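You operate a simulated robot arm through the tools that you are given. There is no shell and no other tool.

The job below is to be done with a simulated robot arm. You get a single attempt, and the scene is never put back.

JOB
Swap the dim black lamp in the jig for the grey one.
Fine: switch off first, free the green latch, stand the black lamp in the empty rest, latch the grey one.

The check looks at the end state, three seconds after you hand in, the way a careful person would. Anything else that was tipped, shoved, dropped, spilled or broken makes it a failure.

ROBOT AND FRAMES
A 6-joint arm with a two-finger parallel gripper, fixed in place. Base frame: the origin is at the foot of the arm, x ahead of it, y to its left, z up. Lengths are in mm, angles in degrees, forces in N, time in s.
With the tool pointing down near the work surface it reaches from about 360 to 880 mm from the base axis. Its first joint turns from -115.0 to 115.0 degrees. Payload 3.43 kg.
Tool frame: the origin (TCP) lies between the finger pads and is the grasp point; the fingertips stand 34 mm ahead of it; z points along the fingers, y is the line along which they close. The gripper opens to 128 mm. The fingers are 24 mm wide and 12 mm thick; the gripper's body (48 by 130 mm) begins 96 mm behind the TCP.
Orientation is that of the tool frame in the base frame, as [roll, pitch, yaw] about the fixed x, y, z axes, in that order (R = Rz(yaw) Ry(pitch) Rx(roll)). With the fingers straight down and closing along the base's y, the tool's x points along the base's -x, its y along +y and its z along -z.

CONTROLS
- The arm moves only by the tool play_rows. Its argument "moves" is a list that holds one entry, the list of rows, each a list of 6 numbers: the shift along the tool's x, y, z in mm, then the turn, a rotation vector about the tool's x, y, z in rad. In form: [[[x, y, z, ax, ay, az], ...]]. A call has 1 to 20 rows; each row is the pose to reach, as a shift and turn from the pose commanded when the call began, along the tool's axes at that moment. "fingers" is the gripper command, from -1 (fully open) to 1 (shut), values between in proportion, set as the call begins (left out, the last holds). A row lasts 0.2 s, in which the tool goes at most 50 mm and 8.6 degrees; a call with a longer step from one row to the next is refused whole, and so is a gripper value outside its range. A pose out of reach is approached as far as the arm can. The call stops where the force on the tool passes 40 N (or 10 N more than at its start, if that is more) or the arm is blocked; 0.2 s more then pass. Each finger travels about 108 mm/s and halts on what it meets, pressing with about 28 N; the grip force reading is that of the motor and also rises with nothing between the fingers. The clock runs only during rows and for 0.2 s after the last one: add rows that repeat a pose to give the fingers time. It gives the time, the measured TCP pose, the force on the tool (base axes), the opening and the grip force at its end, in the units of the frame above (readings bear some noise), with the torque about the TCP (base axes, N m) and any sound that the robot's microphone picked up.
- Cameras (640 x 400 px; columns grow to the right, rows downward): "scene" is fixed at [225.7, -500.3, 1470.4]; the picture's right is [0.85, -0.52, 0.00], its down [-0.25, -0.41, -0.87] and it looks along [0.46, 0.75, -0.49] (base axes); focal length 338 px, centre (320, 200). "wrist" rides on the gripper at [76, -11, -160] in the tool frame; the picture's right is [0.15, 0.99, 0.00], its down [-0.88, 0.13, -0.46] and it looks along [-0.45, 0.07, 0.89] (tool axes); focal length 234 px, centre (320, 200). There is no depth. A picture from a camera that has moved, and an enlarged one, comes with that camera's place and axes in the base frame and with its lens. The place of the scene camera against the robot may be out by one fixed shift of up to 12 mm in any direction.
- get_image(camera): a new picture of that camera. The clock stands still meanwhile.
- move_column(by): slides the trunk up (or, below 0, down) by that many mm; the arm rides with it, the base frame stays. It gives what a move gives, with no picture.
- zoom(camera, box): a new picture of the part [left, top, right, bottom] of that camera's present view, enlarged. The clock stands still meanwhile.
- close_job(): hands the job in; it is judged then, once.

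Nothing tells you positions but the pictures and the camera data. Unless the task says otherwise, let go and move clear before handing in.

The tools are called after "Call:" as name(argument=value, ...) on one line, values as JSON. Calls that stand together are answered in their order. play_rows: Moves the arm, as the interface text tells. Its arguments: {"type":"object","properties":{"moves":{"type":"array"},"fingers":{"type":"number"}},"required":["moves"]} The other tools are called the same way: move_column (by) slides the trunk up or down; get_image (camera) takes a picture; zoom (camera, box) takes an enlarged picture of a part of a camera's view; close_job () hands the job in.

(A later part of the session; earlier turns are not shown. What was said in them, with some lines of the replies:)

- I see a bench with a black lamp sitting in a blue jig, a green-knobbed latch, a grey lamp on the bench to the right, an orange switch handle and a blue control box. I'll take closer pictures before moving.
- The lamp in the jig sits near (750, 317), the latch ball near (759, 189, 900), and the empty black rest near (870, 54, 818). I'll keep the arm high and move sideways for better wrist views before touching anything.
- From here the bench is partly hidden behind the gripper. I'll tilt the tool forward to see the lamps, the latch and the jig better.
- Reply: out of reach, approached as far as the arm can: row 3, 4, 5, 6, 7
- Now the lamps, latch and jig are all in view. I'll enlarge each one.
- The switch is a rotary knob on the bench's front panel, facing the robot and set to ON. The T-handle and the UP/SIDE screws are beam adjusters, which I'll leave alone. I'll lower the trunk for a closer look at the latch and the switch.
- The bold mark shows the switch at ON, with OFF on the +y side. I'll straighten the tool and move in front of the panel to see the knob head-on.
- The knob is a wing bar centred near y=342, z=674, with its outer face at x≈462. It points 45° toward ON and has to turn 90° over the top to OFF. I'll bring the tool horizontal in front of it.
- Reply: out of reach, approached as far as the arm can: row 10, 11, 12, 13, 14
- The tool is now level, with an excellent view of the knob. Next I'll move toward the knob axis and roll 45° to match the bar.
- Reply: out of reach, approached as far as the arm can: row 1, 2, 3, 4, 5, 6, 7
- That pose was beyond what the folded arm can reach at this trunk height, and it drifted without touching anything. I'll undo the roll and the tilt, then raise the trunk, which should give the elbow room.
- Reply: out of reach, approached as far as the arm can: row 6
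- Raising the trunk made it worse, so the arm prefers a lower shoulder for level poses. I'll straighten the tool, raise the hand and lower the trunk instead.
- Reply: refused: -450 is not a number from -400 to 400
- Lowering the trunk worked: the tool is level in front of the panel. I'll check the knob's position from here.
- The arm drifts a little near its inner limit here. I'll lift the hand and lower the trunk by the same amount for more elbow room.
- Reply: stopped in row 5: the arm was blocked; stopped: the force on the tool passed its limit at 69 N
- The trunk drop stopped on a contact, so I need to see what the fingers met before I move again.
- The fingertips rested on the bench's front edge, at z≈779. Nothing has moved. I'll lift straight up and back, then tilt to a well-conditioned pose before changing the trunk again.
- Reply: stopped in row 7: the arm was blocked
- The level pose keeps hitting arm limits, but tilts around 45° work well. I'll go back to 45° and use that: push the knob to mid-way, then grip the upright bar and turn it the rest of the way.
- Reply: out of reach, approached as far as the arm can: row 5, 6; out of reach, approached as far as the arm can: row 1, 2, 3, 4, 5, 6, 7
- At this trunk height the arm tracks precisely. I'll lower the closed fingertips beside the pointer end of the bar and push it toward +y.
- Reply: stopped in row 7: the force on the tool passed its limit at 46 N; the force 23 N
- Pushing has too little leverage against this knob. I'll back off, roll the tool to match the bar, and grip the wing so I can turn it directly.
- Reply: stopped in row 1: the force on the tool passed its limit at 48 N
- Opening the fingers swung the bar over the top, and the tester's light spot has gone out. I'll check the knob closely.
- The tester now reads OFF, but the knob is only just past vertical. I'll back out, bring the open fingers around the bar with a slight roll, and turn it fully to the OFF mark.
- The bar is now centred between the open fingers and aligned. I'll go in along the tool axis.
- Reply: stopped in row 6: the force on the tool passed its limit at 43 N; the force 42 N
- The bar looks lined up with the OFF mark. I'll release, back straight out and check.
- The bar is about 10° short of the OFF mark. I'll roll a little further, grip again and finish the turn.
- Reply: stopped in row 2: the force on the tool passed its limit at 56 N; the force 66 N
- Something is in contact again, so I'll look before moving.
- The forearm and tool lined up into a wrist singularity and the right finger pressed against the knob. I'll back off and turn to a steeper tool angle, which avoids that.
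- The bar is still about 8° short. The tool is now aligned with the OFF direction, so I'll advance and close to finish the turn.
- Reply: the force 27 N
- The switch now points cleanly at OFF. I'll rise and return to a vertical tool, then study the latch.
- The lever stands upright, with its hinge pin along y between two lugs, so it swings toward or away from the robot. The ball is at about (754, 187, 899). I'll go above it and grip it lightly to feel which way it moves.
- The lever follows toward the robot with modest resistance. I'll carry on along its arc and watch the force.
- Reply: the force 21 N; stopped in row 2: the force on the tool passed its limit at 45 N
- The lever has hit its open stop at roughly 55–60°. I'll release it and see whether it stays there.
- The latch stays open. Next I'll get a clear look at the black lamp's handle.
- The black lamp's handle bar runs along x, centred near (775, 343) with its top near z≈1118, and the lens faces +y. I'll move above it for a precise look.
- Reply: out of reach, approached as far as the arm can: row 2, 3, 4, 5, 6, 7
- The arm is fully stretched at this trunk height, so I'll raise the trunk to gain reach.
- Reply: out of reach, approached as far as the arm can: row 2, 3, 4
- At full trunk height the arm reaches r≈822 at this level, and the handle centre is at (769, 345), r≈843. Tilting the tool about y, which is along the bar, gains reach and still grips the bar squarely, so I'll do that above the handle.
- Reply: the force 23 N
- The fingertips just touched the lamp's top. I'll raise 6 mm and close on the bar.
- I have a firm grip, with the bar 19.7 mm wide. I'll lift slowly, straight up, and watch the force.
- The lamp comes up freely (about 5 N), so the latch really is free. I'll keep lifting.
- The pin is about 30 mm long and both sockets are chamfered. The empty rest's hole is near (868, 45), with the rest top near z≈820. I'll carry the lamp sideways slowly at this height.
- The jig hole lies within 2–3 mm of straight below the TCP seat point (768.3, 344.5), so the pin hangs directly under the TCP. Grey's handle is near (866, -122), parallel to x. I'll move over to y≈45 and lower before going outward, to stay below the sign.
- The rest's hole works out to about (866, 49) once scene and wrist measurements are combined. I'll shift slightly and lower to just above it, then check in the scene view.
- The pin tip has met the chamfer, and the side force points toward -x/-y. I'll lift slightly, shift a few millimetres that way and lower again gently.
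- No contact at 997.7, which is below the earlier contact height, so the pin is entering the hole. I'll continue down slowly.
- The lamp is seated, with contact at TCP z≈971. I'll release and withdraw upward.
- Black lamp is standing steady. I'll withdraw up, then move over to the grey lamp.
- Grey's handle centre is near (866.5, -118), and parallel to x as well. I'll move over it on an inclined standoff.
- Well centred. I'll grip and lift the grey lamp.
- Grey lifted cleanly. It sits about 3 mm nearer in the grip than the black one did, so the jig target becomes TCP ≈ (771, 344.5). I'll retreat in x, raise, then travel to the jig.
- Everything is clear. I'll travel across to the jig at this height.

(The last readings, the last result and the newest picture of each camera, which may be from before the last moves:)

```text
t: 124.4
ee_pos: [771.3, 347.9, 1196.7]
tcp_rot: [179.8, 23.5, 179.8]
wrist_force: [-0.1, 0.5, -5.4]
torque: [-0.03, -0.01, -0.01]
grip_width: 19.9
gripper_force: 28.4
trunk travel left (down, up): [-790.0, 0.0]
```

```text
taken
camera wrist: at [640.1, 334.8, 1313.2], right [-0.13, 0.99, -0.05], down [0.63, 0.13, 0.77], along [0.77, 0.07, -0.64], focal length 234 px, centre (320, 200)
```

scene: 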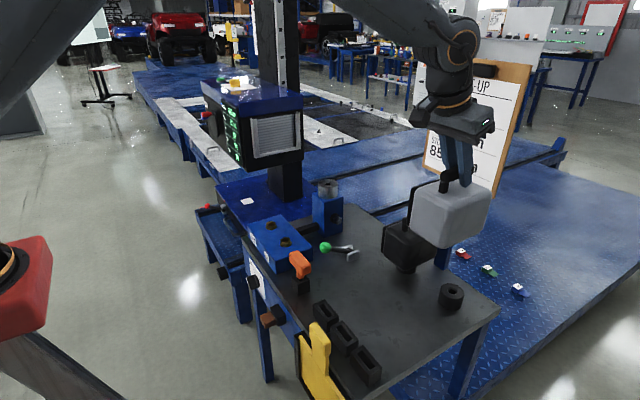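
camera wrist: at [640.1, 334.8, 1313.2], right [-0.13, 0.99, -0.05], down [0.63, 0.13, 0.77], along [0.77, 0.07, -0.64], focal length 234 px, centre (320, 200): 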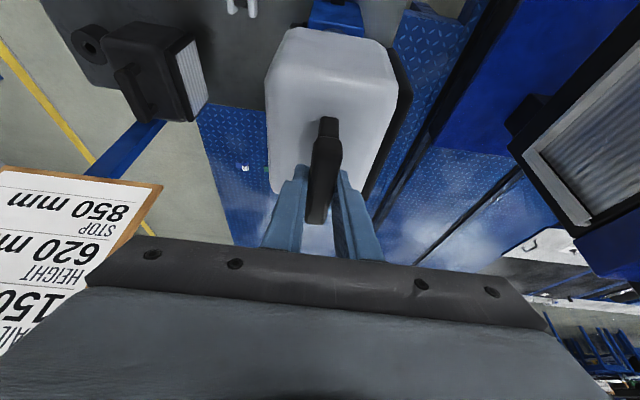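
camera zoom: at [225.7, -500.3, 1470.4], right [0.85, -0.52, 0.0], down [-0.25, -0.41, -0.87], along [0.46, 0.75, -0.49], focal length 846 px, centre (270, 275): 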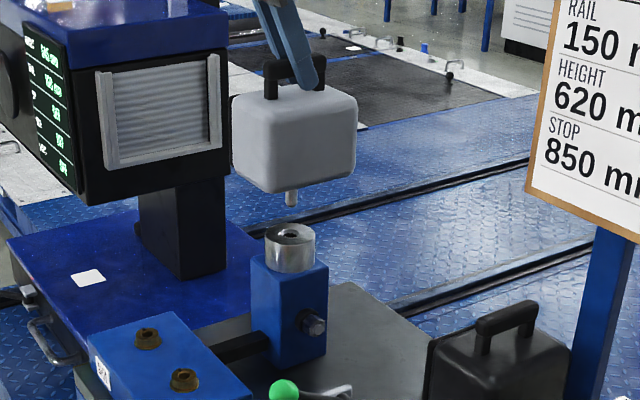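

Call:
play_rows(moves=[[[0, -3.5, 0, 0, 0, 0], [5, -3.5, 12, 0, 0, 0], [11, -3.5, 26, 0, 0, 0], [17, -3.5, 39, 0, 0, 0], [17, -3.5, 39, 0, 0, 0]]])

Call:
zoom(camera="scene", box=[300, 150, 360, 220])

```text
t: 125.6
ee_pos: [771.2, 342.1, 1153.4]
tcp_rot: [179.7, 23.6, 179.9]
wrist_force: [0.9, -0.3, -5.0]
torque: [0.0, 0.01, 0.0]
grip_width: 19.8
gripper_force: 27.6
trunk travel left (down, up): [-790.0, 0.0]
```

```text
5.71 times, centred on (330, 185) of scene
camera zoom: at [225.7, -500.3, 1470.4], right [0.85, -0.52, 0.0], down [-0.25, -0.41, -0.87], along [0.46, 0.75, -0.49], focal length 1934 px, centre (263, 286)
```

zoom: 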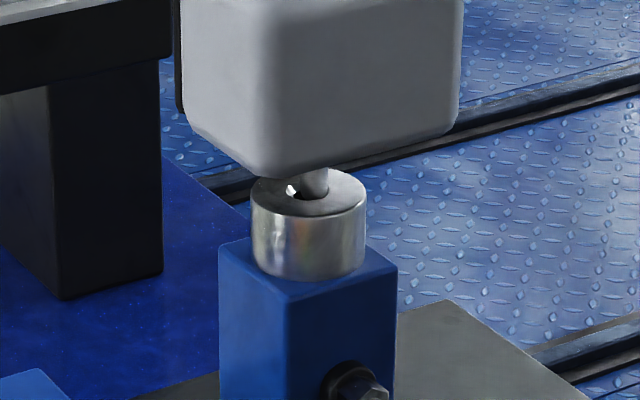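

The pin is about 3 mm to the right of the hole in this view. I'll correct by (-1.5, +2.3) and lower gently.

Call:
play_rows(moves=[[[1.4, 2.3, -0.6, 0, 0, 0], [1.4, 2.3, -0.6, 0, 0, 0]]])

Call:
zoom(camera="scene", box=[300, 150, 360, 220])

```text
t: 126.2
ee_pos: [769.8, 342.6, 1152.1]
tcp_rot: [179.8, 23.6, 179.9]
wrist_force: [-0.1, -0.6, -5.2]
torque: [-0.05, -0.02, -0.04]
grip_width: 19.8
gripper_force: 27.9
trunk travel left (down, up): [-790.0, 0.0]
```

```text
5.71 times, centred on (330, 185) of scene
camera zoom: at [225.7, -500.3, 1470.4], right [0.85, -0.52, 0.0], down [-0.25, -0.41, -0.87], along [0.46, 0.75, -0.49], focal length 1934 px, centre (263, 286)
```

zoom: 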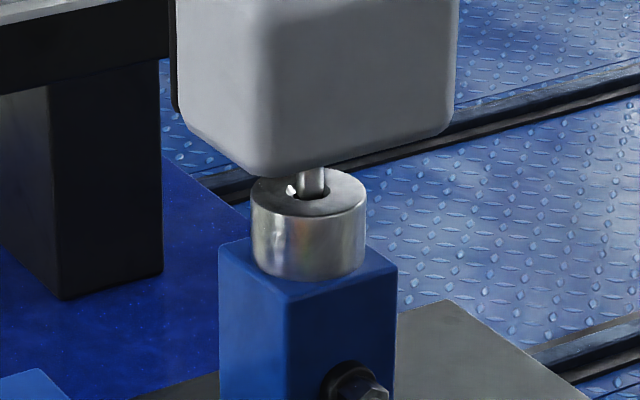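

Call:
play_rows(moves=[[[0.8, 0.5, 1.8, 0, 0, 0], [1.6, 1, 3.7, 0, 0, 0], [2.4, 1, 5.5, 0, 0, 0], [3.2, 1, 7.3, 0, 0, 0], [4, 1, 9.2, 0, 0, 0]]])

Call:
zoom(camera="scene", box=[300, 150, 360, 220])

```text
t: 127.4
ee_pos: [770.5, 344.1, 1143.7]
tcp_rot: [179.7, 23.5, 179.9]
wrist_force: [0.2, -0.2, -5.6]
torque: [0.0, 0.03, -0.03]
grip_width: 19.9
gripper_force: 28.0
trunk travel left (down, up): [-790.0, 0.0]
```

```text
5.71 times, centred on (330, 185) of scene
camera zoom: at [225.7, -500.3, 1470.4], right [0.85, -0.52, 0.0], down [-0.25, -0.41, -0.87], along [0.46, 0.75, -0.49], focal length 1934 px, centre (263, 286)
```

zoom: 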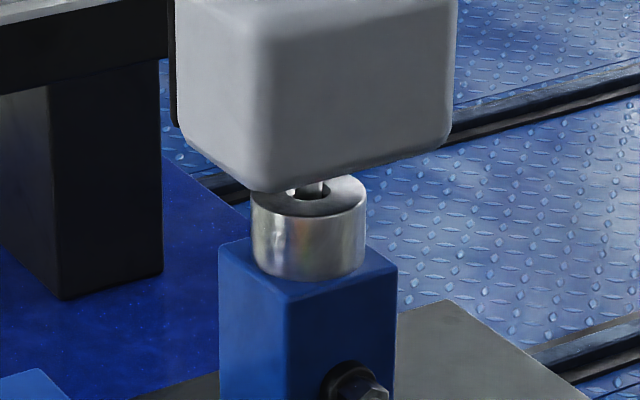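

Call:
play_rows(moves=[[[0.8, 0, 1.8, 0, 0, 0], [1.6, 0, 3.7, 0, 0, 0], [2.4, 0, 5.5, 0, 0, 0], [3.2, 0, 7.3, 0, 0, 0], [4, 0, 9.2, 0, 0, 0]]])

Call:
zoom(camera="scene", box=[300, 150, 360, 220])

```text
t: 128.6
ee_pos: [769.3, 345.2, 1134.1]
tcp_rot: [179.7, 23.5, 179.8]
wrist_force: [0.2, 0.9, -5.2]
torque: [-0.04, 0.0, 0.0]
grip_width: 20.0
gripper_force: 28.6
trunk travel left (down, up): [-790.0, 0.0]
```

```text
5.71 times, centred on (330, 185) of scene
camera zoom: at [225.7, -500.3, 1470.4], right [0.85, -0.52, 0.0], down [-0.25, -0.41, -0.87], along [0.46, 0.75, -0.49], focal length 1934 px, centre (263, 286)
```

zoom: 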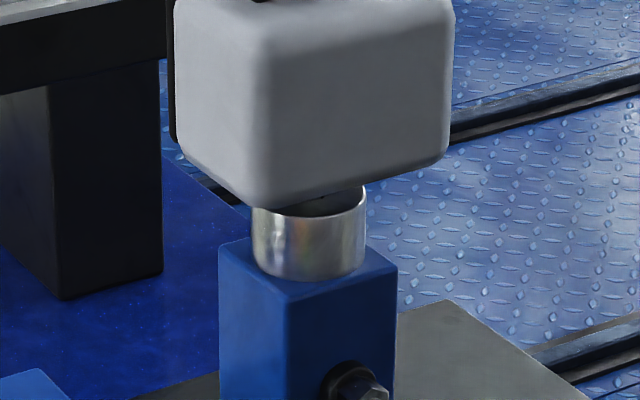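

The pin is sliding in with no contact force. I'll continue to the seat.

Call:
play_rows(moves=[[[0.8, 0, 1.8, 0, 0, 0], [1.6, 0, 3.7, 0, 0, 0], [2.4, 0, 5.5, 0, 0, 0], [3.2, 0, 7.3, 0, 0, 0], [4, 0, 9.2, 0, 0, 0], [4.8, 0, 11, 0, 0, 0], [5.6, 0, 12.8, 0, 0, 0], [6.4, 0, 14.7, 0, 0, 0]]])

Call:
play_rows(moves=[[[0.8, 0, 1.8, 0, 0, 0], [1.6, 0, 3.7, 0, 0, 0], [1.6, 0, 3.7, 0, 0, 0]]])

Call:
zoom(camera="scene", box=[290, 120, 370, 220])

```text
t: 130.4
ee_pos: [769.0, 343.7, 1118.4]
tcp_rot: [179.7, 23.5, 179.7]
wrist_force: [0.4, -0.3, -4.8]
torque: [-0.01, 0.06, -0.01]
grip_width: 20.0
gripper_force: 28.0
trunk travel left (down, up): [-790.0, 0.0]
```

```text
t: 131.2
ee_pos: [769.0, 346.0, 1117.9]
tcp_rot: [179.7, 23.6, 179.8]
wrist_force: [-3.1, -2.9, 13.5]
torque: [-0.21, 0.74, -0.01]
grip_width: 19.9
gripper_force: 28.1
trunk travel left (down, up): [-790.0, 0.0]
```

```text
4.00 times, centred on (330, 170) of scene
camera zoom: at [225.7, -500.3, 1470.4], right [0.85, -0.52, 0.0], down [-0.25, -0.41, -0.87], along [0.46, 0.75, -0.49], focal length 1354 px, centre (280, 320)
```

zoom: 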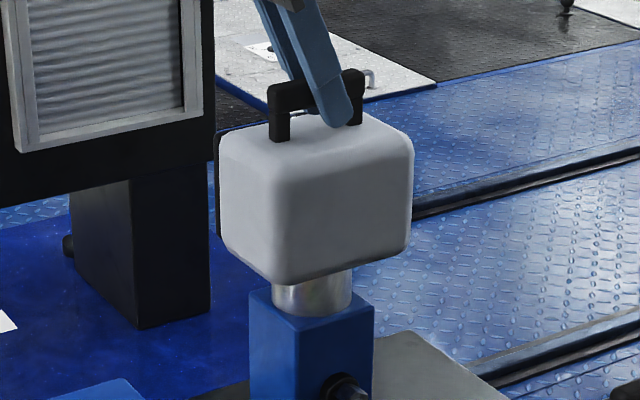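

Grey is fully seated and matches the black lamp's earlier position in the picture. I'll release and withdraw.

Call:
play_rows(moves=[[[0, 0, 0, 0, 0, 0], [0, 0, 0, 0, 0, 0], [0, 0, 0, 0, 0, 0]]], fingers=0.2)

Call:
play_rows(moves=[[[0, 0, -15, 0, 0, 0], [0, 0, -40, 0, 0, 0], [0, 0, -75, 0, 0, 0], [0, 0, -105, 0, 0, 0], [0, 0, -105, 0, 0, 0]]])

Call:
get_image(camera="wrist")

Call:
get_image(camera="scene")

```text
t: 132.0
ee_pos: [769.7, 345.6, 1113.5]
tcp_rot: [179.7, 23.5, 180.0]
wrist_force: [0.3, -0.3, -0.2]
torque: [0.02, -0.03, 0.01]
grip_width: 51.3
gripper_force: 0.1
trunk travel left (down, up): [-790.0, 0.0]
```

```text
t: 133.2
ee_pos: [727.0, 345.7, 1213.4]
tcp_rot: [179.8, 23.4, 179.9]
wrist_force: [-0.4, -0.2, -0.3]
torque: [-0.03, 0.03, 0.02]
grip_width: 51.4
gripper_force: 0.0
trunk travel left (down, up): [-790.0, 0.0]
```

```text
taken
camera wrist: at [595.2, 334.0, 1328.3], right [-0.13, 0.99, -0.05], down [0.63, 0.13, 0.77], along [0.77, 0.07, -0.64], focal length 234 px, centre (320, 200)
```

wrist: 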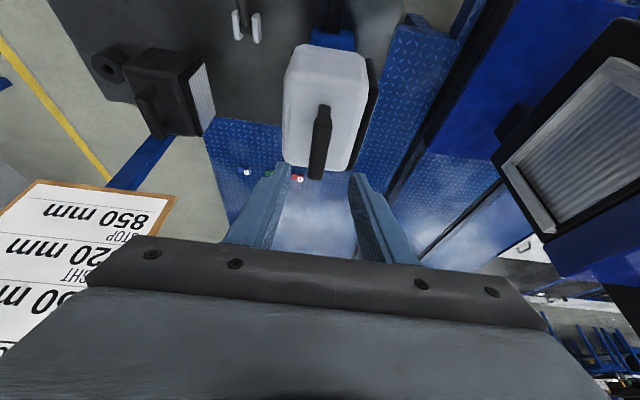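

```text
taken
```

scene: 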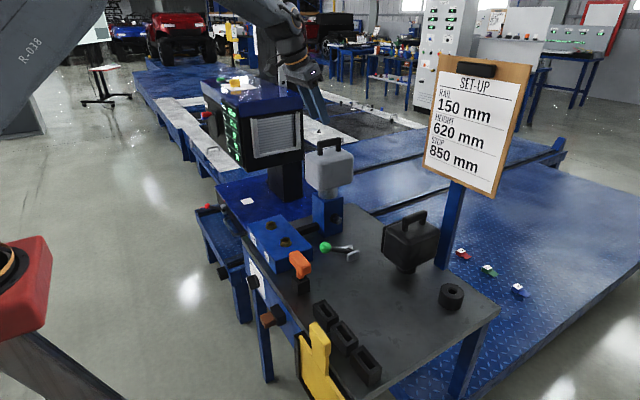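

Both lamps are standing well. Now I'll return to the latch lever: straighten the tool, move over it and lower the trunk.

Call:
play_rows(moves=[[[10, -5, -25, 0, 0, 0], [22, -25, -45, 0, 0.07, 0], [35, -55, -60, 0, 0.14, 0], [50, -90, -70, 0, 0.21, 0], [65, -120, -76, 0, 0.28, 0], [76, -145, -79, 0, 0.35, 0], [82, -160, -79, 0, 0.409, 0], [82, -160, -79, 0, 0.409, 0]]], fingers=-0.1)

Call:
move_column(by=-240)

Call:
get_image(camera="wrist")

```text
t: 135.0
ee_pos: [620.3, 185.6, 1249.0]
tcp_rot: [179.7, 0.0, 180.0]
wrist_force: [0.2, 0.6, 0.9]
torque: [0.0, -0.01, -0.03]
grip_width: 70.3
gripper_force: 0.0
trunk travel left (down, up): [-790.0, 0.0]
```

```text
t: 137.5
ee_pos: [620.7, 185.3, 1009.2]
tcp_rot: [179.7, 0.1, 180.0]
wrist_force: [-0.1, -0.7, 1.0]
torque: [0.0, 0.0, 0.02]
grip_width: 70.6
gripper_force: 0.1
trunk travel left (down, up): [-550.0, 240.0]
```

```text
taken
camera wrist: at [546.0, 173.0, 1168.6], right [-0.15, 0.99, 0.0], down [0.88, 0.13, 0.46], along [0.45, 0.07, -0.89], focal length 234 px, centre (320, 200)
```

wrist: 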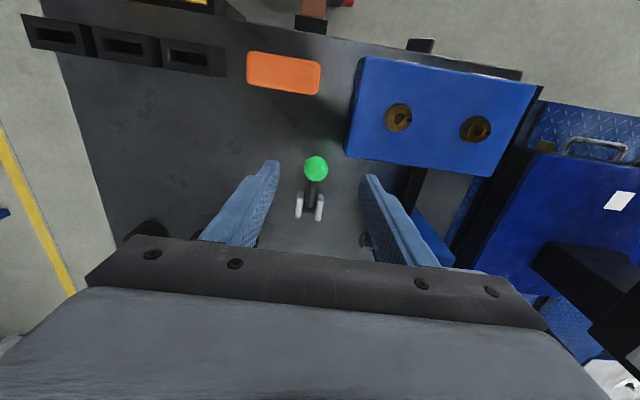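

Call:
play_rows(moves=[[[-20, 0, 30, 0, 0, 0], [-39, 0, 60, 0, 0, 0], [-39, 0, 95, 0, 0, 0], [-39, 0, 125, 0, 0, 0], [-39, 0, 141, 0, 0, 0], [-39, 0, 141, 0, 0, 0]]])

Call:
zoom(camera="wrist", box=[220, 110, 420, 235])

```text
t: 138.9
ee_pos: [660.3, 186.1, 867.7]
tcp_rot: [179.7, 0.0, 180.0]
wrist_force: [0.0, -0.2, -0.1]
torque: [0.01, 0.01, 0.01]
grip_width: 70.1
gripper_force: 0.1
trunk travel left (down, up): [-550.0, 240.0]
```

```text
3.20 times, centred on (320, 172) of wrist
camera zoom: at [585.3, 173.7, 1027.3], right [-0.15, 0.99, 0.0], down [0.88, 0.13, 0.46], along [0.45, 0.07, -0.89], focal length 749 px, centre (320, 288)
```

zoom: 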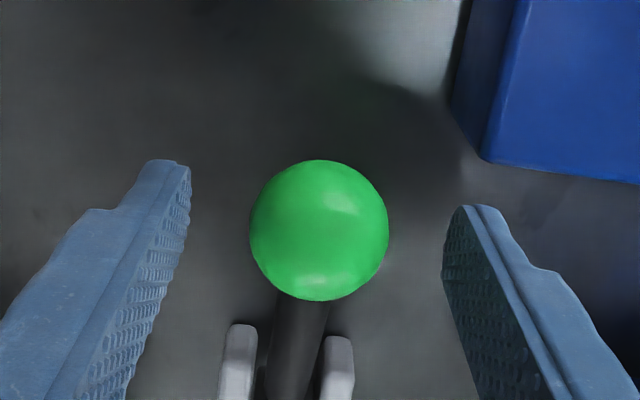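

Gripping the ball and carrying it back along its arc to upright.

Call:
play_rows(moves=[[[0, 0, 0, 0, 0, 0], [0, 0, 0, 0, 0, 0], [0, 0, 0, 0, 0, 0], [-4.7, 0, -6, 0, 0, 0], [-11.4, 0, -13.3, 0, 0, 0], [-18.7, 0, -20, 0, 0, 0], [-26.6, 0, -26.1, 0, 0, 0], [-35, 0, -31.4, 0, 0, 0], [-43.8, 0, -36, 0, 0, 0], [-53, 0, -39.8, 0, 0, 0], [-62.5, 0, -42.8, 0, 0, 0], [-70.2, 0, -44.6, 0, 0, 0], [-78.1, 0, -45.8, 0, 0, 0], [-85, 0, -46.4, 0, 0, 0], [-92, 0, -46.7, 0, 0, 0], [-92, 0, -46.7, 0, 0, 0]]], fingers=1)

Call:
zoom(camera="wrist", box=[220, 110, 420, 235])

Call:
zoom(camera="scene", box=[300, 170, 400, 270])

```text
t: 142.3
ee_pos: [752.6, 186.0, 916.9]
tcp_rot: [179.7, 0.1, 179.9]
wrist_force: [-4.9, -1.3, 9.3]
torque: [0.07, 0.64, -0.1]
grip_width: 33.9
gripper_force: 45.1
trunk travel left (down, up): [-550.0, 240.0]
```

```text
3.20 times, centred on (320, 172) of wrist
camera zoom: at [677.2, 173.0, 1075.2], right [-0.15, 0.99, 0.0], down [0.88, 0.13, 0.46], along [0.45, 0.07, -0.89], focal length 749 px, centre (320, 288)
```

zoom: 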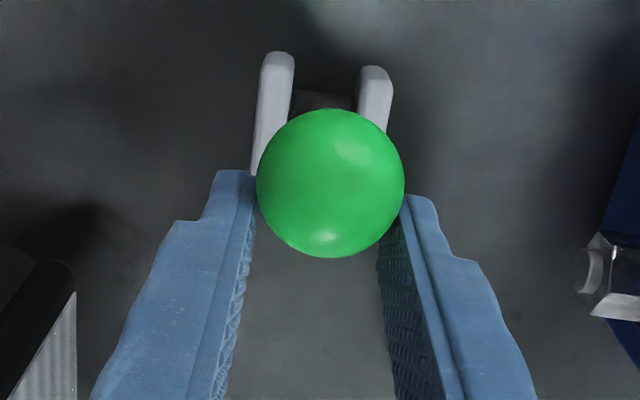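

```text
4.00 times, centred on (350, 220) of scene
camera zoom: at [225.7, -500.3, 1470.4], right [0.85, -0.52, 0.0], down [-0.25, -0.41, -0.87], along [0.46, 0.75, -0.49], focal length 1354 px, centre (200, 120)
```

zoom: 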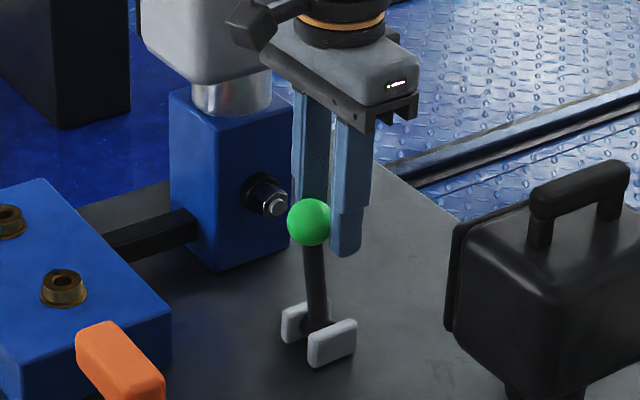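

The ball slipped back in the pads, and the lever is about 8° short of upright. I'll let go and push it home from behind with closed fingers.

Call:
play_rows(moves=[[[0, 0, 0, 0, 0, 0], [0, 0, 0, 0, 0, 0], [0, 0, -30, 0, 0, 0], [0, 0, -60, 0, 0, 0], [30, 0, -62, 0, 0, 0], [58, 0, -62, 0, 0, 0], [58, 0, -62, 0, 0, 0]]], fingers=-0.1)

Call:
get_image(camera="wrist")

```text
t: 143.9
ee_pos: [695.0, 186.0, 977.5]
tcp_rot: [179.7, -0.1, -180.0]
wrist_force: [0.3, -0.8, 0.8]
torque: [-0.02, 0.0, 0.01]
grip_width: 70.5
gripper_force: 0.1
trunk travel left (down, up): [-550.0, 240.0]
```

```text
taken
camera wrist: at [620.3, 174.6, 1137.2], right [-0.15, 0.99, 0.0], down [0.88, 0.13, 0.46], along [0.45, 0.07, -0.89], focal length 234 px, centre (320, 200)
```

wrist: 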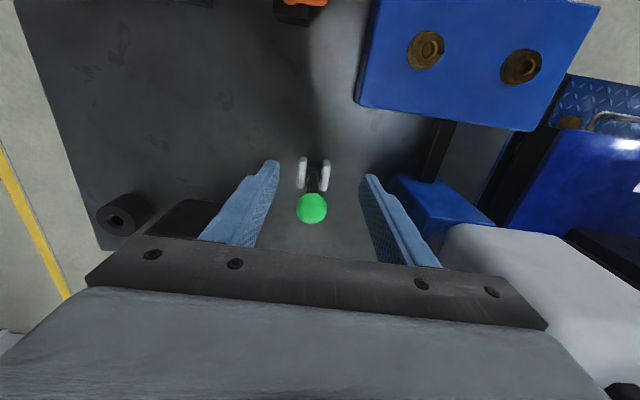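

Call:
zoom(camera="wrist", box=[270, 140, 360, 240])

Call:
zoom(camera="scene", box=[330, 210, 370, 265])

```text
4.00 times, centred on (315, 190) of wrist
camera zoom: at [620.3, 174.6, 1137.2], right [-0.15, 0.99, 0.0], down [0.88, 0.13, 0.46], along [0.45, 0.07, -0.89], focal length 937 px, centre (340, 240)
```

zoom: 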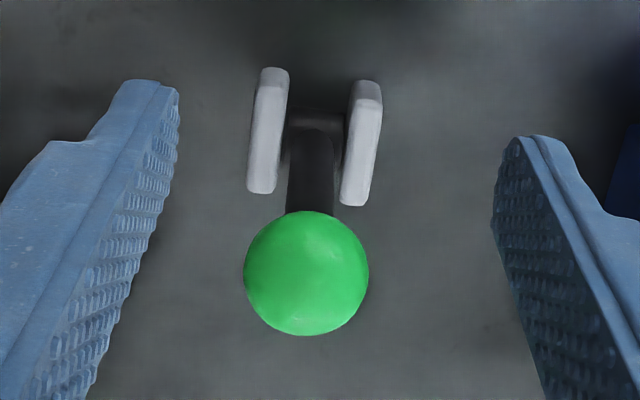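

```text
7.27 times, centred on (350, 238) of scene
camera zoom: at [225.7, -500.3, 1470.4], right [0.85, -0.52, 0.0], down [-0.25, -0.41, -0.87], along [0.46, 0.75, -0.49], focal length 2462 px, centre (102, -73)
```

zoom: 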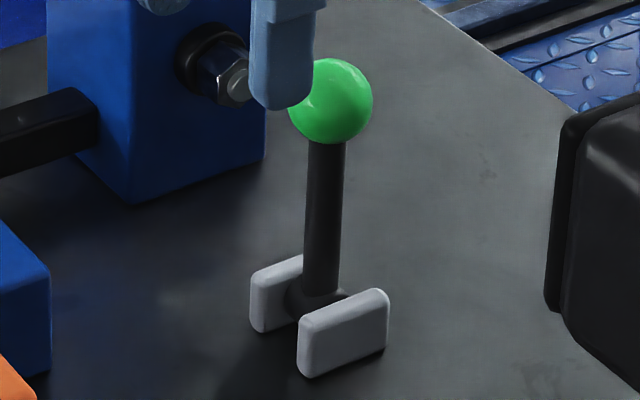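

The lever is upright exactly as at the start, so grey is latched. I'll withdraw the arm and inspect everything.

Call:
play_rows(moves=[[[0, 0, -40, 0, 0, 0], [20, 0, -80, 0, 0, 0], [60, 0, -120, 0, 0, 0], [100, 0, -160, 0, 0, 0], [140, 0, -200, 0, 0, 0], [180, 0, -230, 0, 0, 0], [210, 0, -240, 0, 0, 0], [210, 0, -240, 0, 0, 0]]])

Call:
get_image(camera="scene")

Call:
zoom(camera="scene", box=[230, 230, 330, 330])

Call:
zoom(camera="scene", box=[290, 120, 390, 270])

Call:
zoom(camera="scene", box=[370, 190, 500, 320])

Call:
get_image(camera="wrist")

```text
refused: row 3 steps farther than a row can; nothing moved
```

```text
taken
```

scene: 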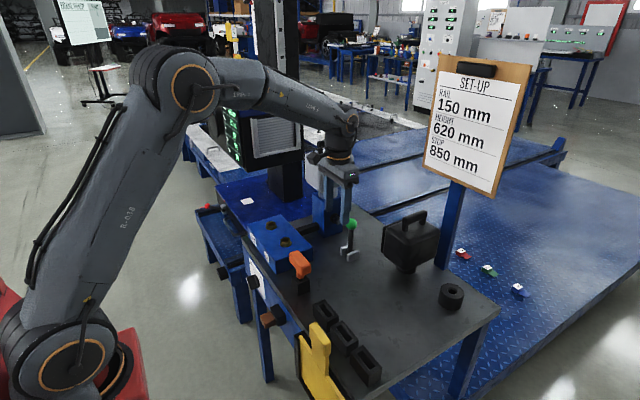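

```text
4.00 times, centred on (280, 280) of scene
camera zoom: at [225.7, -500.3, 1470.4], right [0.85, -0.52, 0.0], down [-0.25, -0.41, -0.87], along [0.46, 0.75, -0.49], focal length 1354 px, centre (480, -120)
```

zoom: 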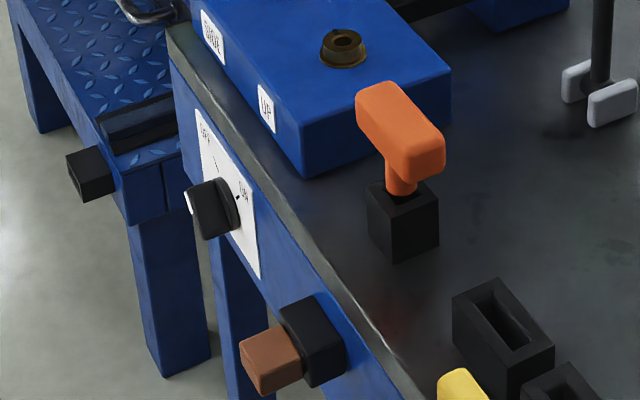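

```text
2.67 times, centred on (340, 195) of scene
camera zoom: at [225.7, -500.3, 1470.4], right [0.85, -0.52, 0.0], down [-0.25, -0.41, -0.87], along [0.46, 0.75, -0.49], focal length 903 px, centre (267, 213)
```

zoom: 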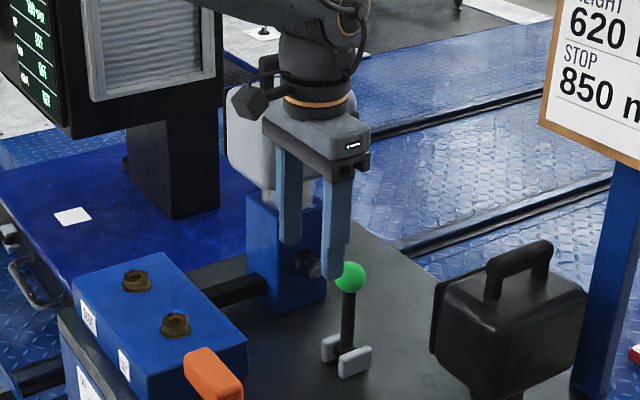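

```text
3.08 times, centred on (435, 255) of scene
camera zoom: at [225.7, -500.3, 1470.4], right [0.85, -0.52, 0.0], down [-0.25, -0.41, -0.87], along [0.46, 0.75, -0.49], focal length 1042 px, centre (-34, 31)
```

zoom: 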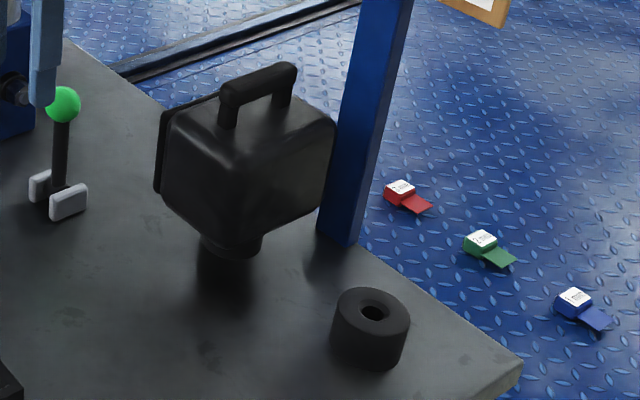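

```text
taken
camera wrist: at [620.3, 174.6, 1137.2], right [-0.15, 0.99, 0.0], down [0.88, 0.13, 0.46], along [0.45, 0.07, -0.89], focal length 234 px, centre (320, 200)
```

wrist: 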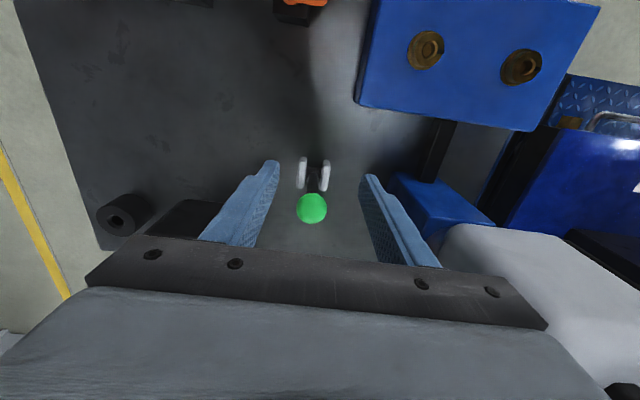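

All looks right: the switch is at OFF, black stands in its rest, grey is in the jig and the lever is upright. I'll retreat in smaller steps.

Call:
play_rows(moves=[[[0, 0, -35, 0, 0, 0], [10, 0, -70, 0, 0, 0], [30, 0, -105, 0, 0, 0], [55, 0, -140, 0, 0, 0], [85, 0, -170, 0, 0, 0], [120, 0, -195, 0, 0, 0], [155, 0, -215, 0, 0, 0], [190, 0, -225, 0, 0, 0], [210, 0, -225, 0, 0, 0], [210, 0, -225, 0, 0, 0]]])

Call:
get_image(camera="wrist")

Call:
zoom(camera="scene", box=[200, 70, 400, 270])

Call:
zoom(camera="scene", box=[290, 120, 370, 220])

```text
t: 146.1
ee_pos: [483.7, 183.9, 1201.4]
tcp_rot: [179.7, 0.1, 179.9]
wrist_force: [0.2, -0.1, 0.6]
torque: [-0.01, 0.0, -0.02]
grip_width: 70.4
gripper_force: 0.1
trunk travel left (down, up): [-550.0, 240.0]
```

```text
taken
camera wrist: at [408.4, 172.3, 1361.4], right [-0.15, 0.99, 0.0], down [0.88, 0.13, 0.46], along [0.45, 0.07, -0.89], focal length 234 px, centre (320, 200)
```

wrist: 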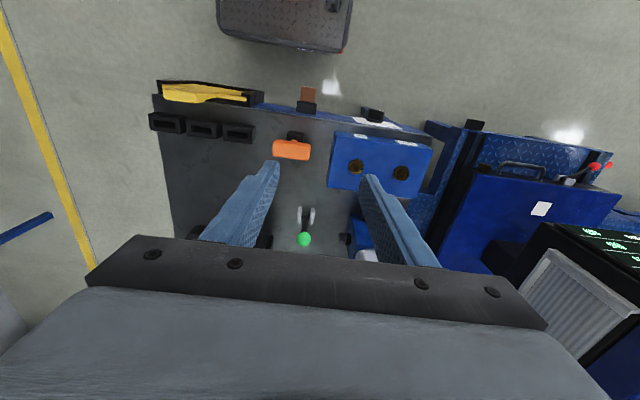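

```text
2.00 times, centred on (300, 170) of scene
camera zoom: at [225.7, -500.3, 1470.4], right [0.85, -0.52, 0.0], down [-0.25, -0.41, -0.87], along [0.46, 0.75, -0.49], focal length 677 px, centre (360, 260)
```

zoom: 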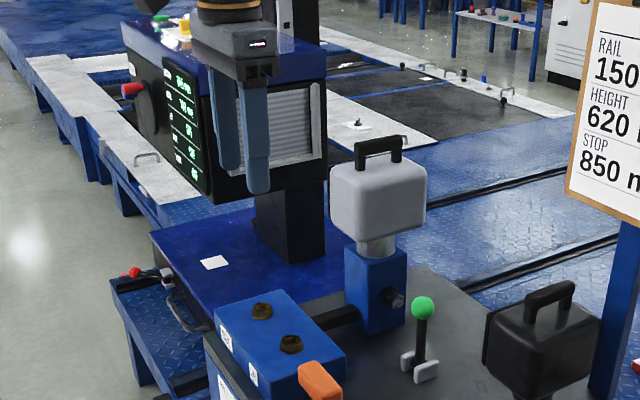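

```text
4.00 times, centred on (330, 170) of scene
camera zoom: at [225.7, -500.3, 1470.4], right [0.85, -0.52, 0.0], down [-0.25, -0.41, -0.87], along [0.46, 0.75, -0.49], focal length 1354 px, centre (280, 320)
```

zoom: 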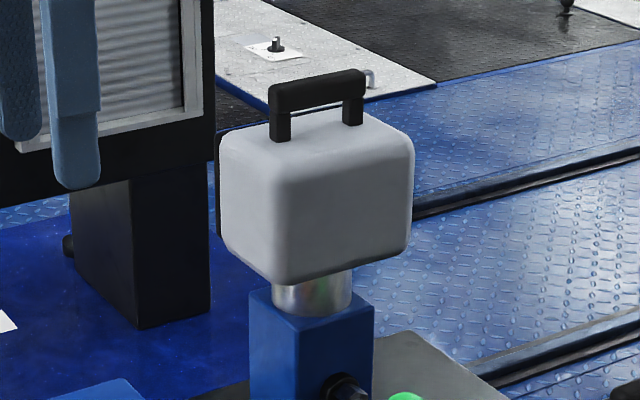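

Grey sits in the jig exactly where the black lamp did, the lever is upright and the switch is off. Black stands in the rest that was empty, the arm is clear and nothing else has moved. Handing in.

Call:
close_job()

```text
The job is handed in.
```

The swap is done and handed in; I haven't seen the check's result. The grey lamp is in the jig with the green latch closed, and the black lamp stands in the rest that was empty.

- **Switch:** it was turned off first. The knob points at the OFF mark and the tester showed OFF. I left it off, since you didn't ask for it back on.
- **Black lamp:** it came out freely once the latch was open, and it is fully seated in the rest.
- **Grey lamp:** it sits in the jig at the same height and facing the same way as the black one did. The latch lever is back upright, matching its starting position in the pictures. I did not tug the lamp to test the hold.
- **Contacts along the way:**
  - While reaching the switch, the fingertips pressed on the bench's front edge, and the force reached 69 N before the move stopped.
  - The fingers also pressed hard on the knob a few times while turning it.
  - The pictures afterwards show nothing shifted, tipped or damaged.

The gripper is empty and the arm is clear of the bench.
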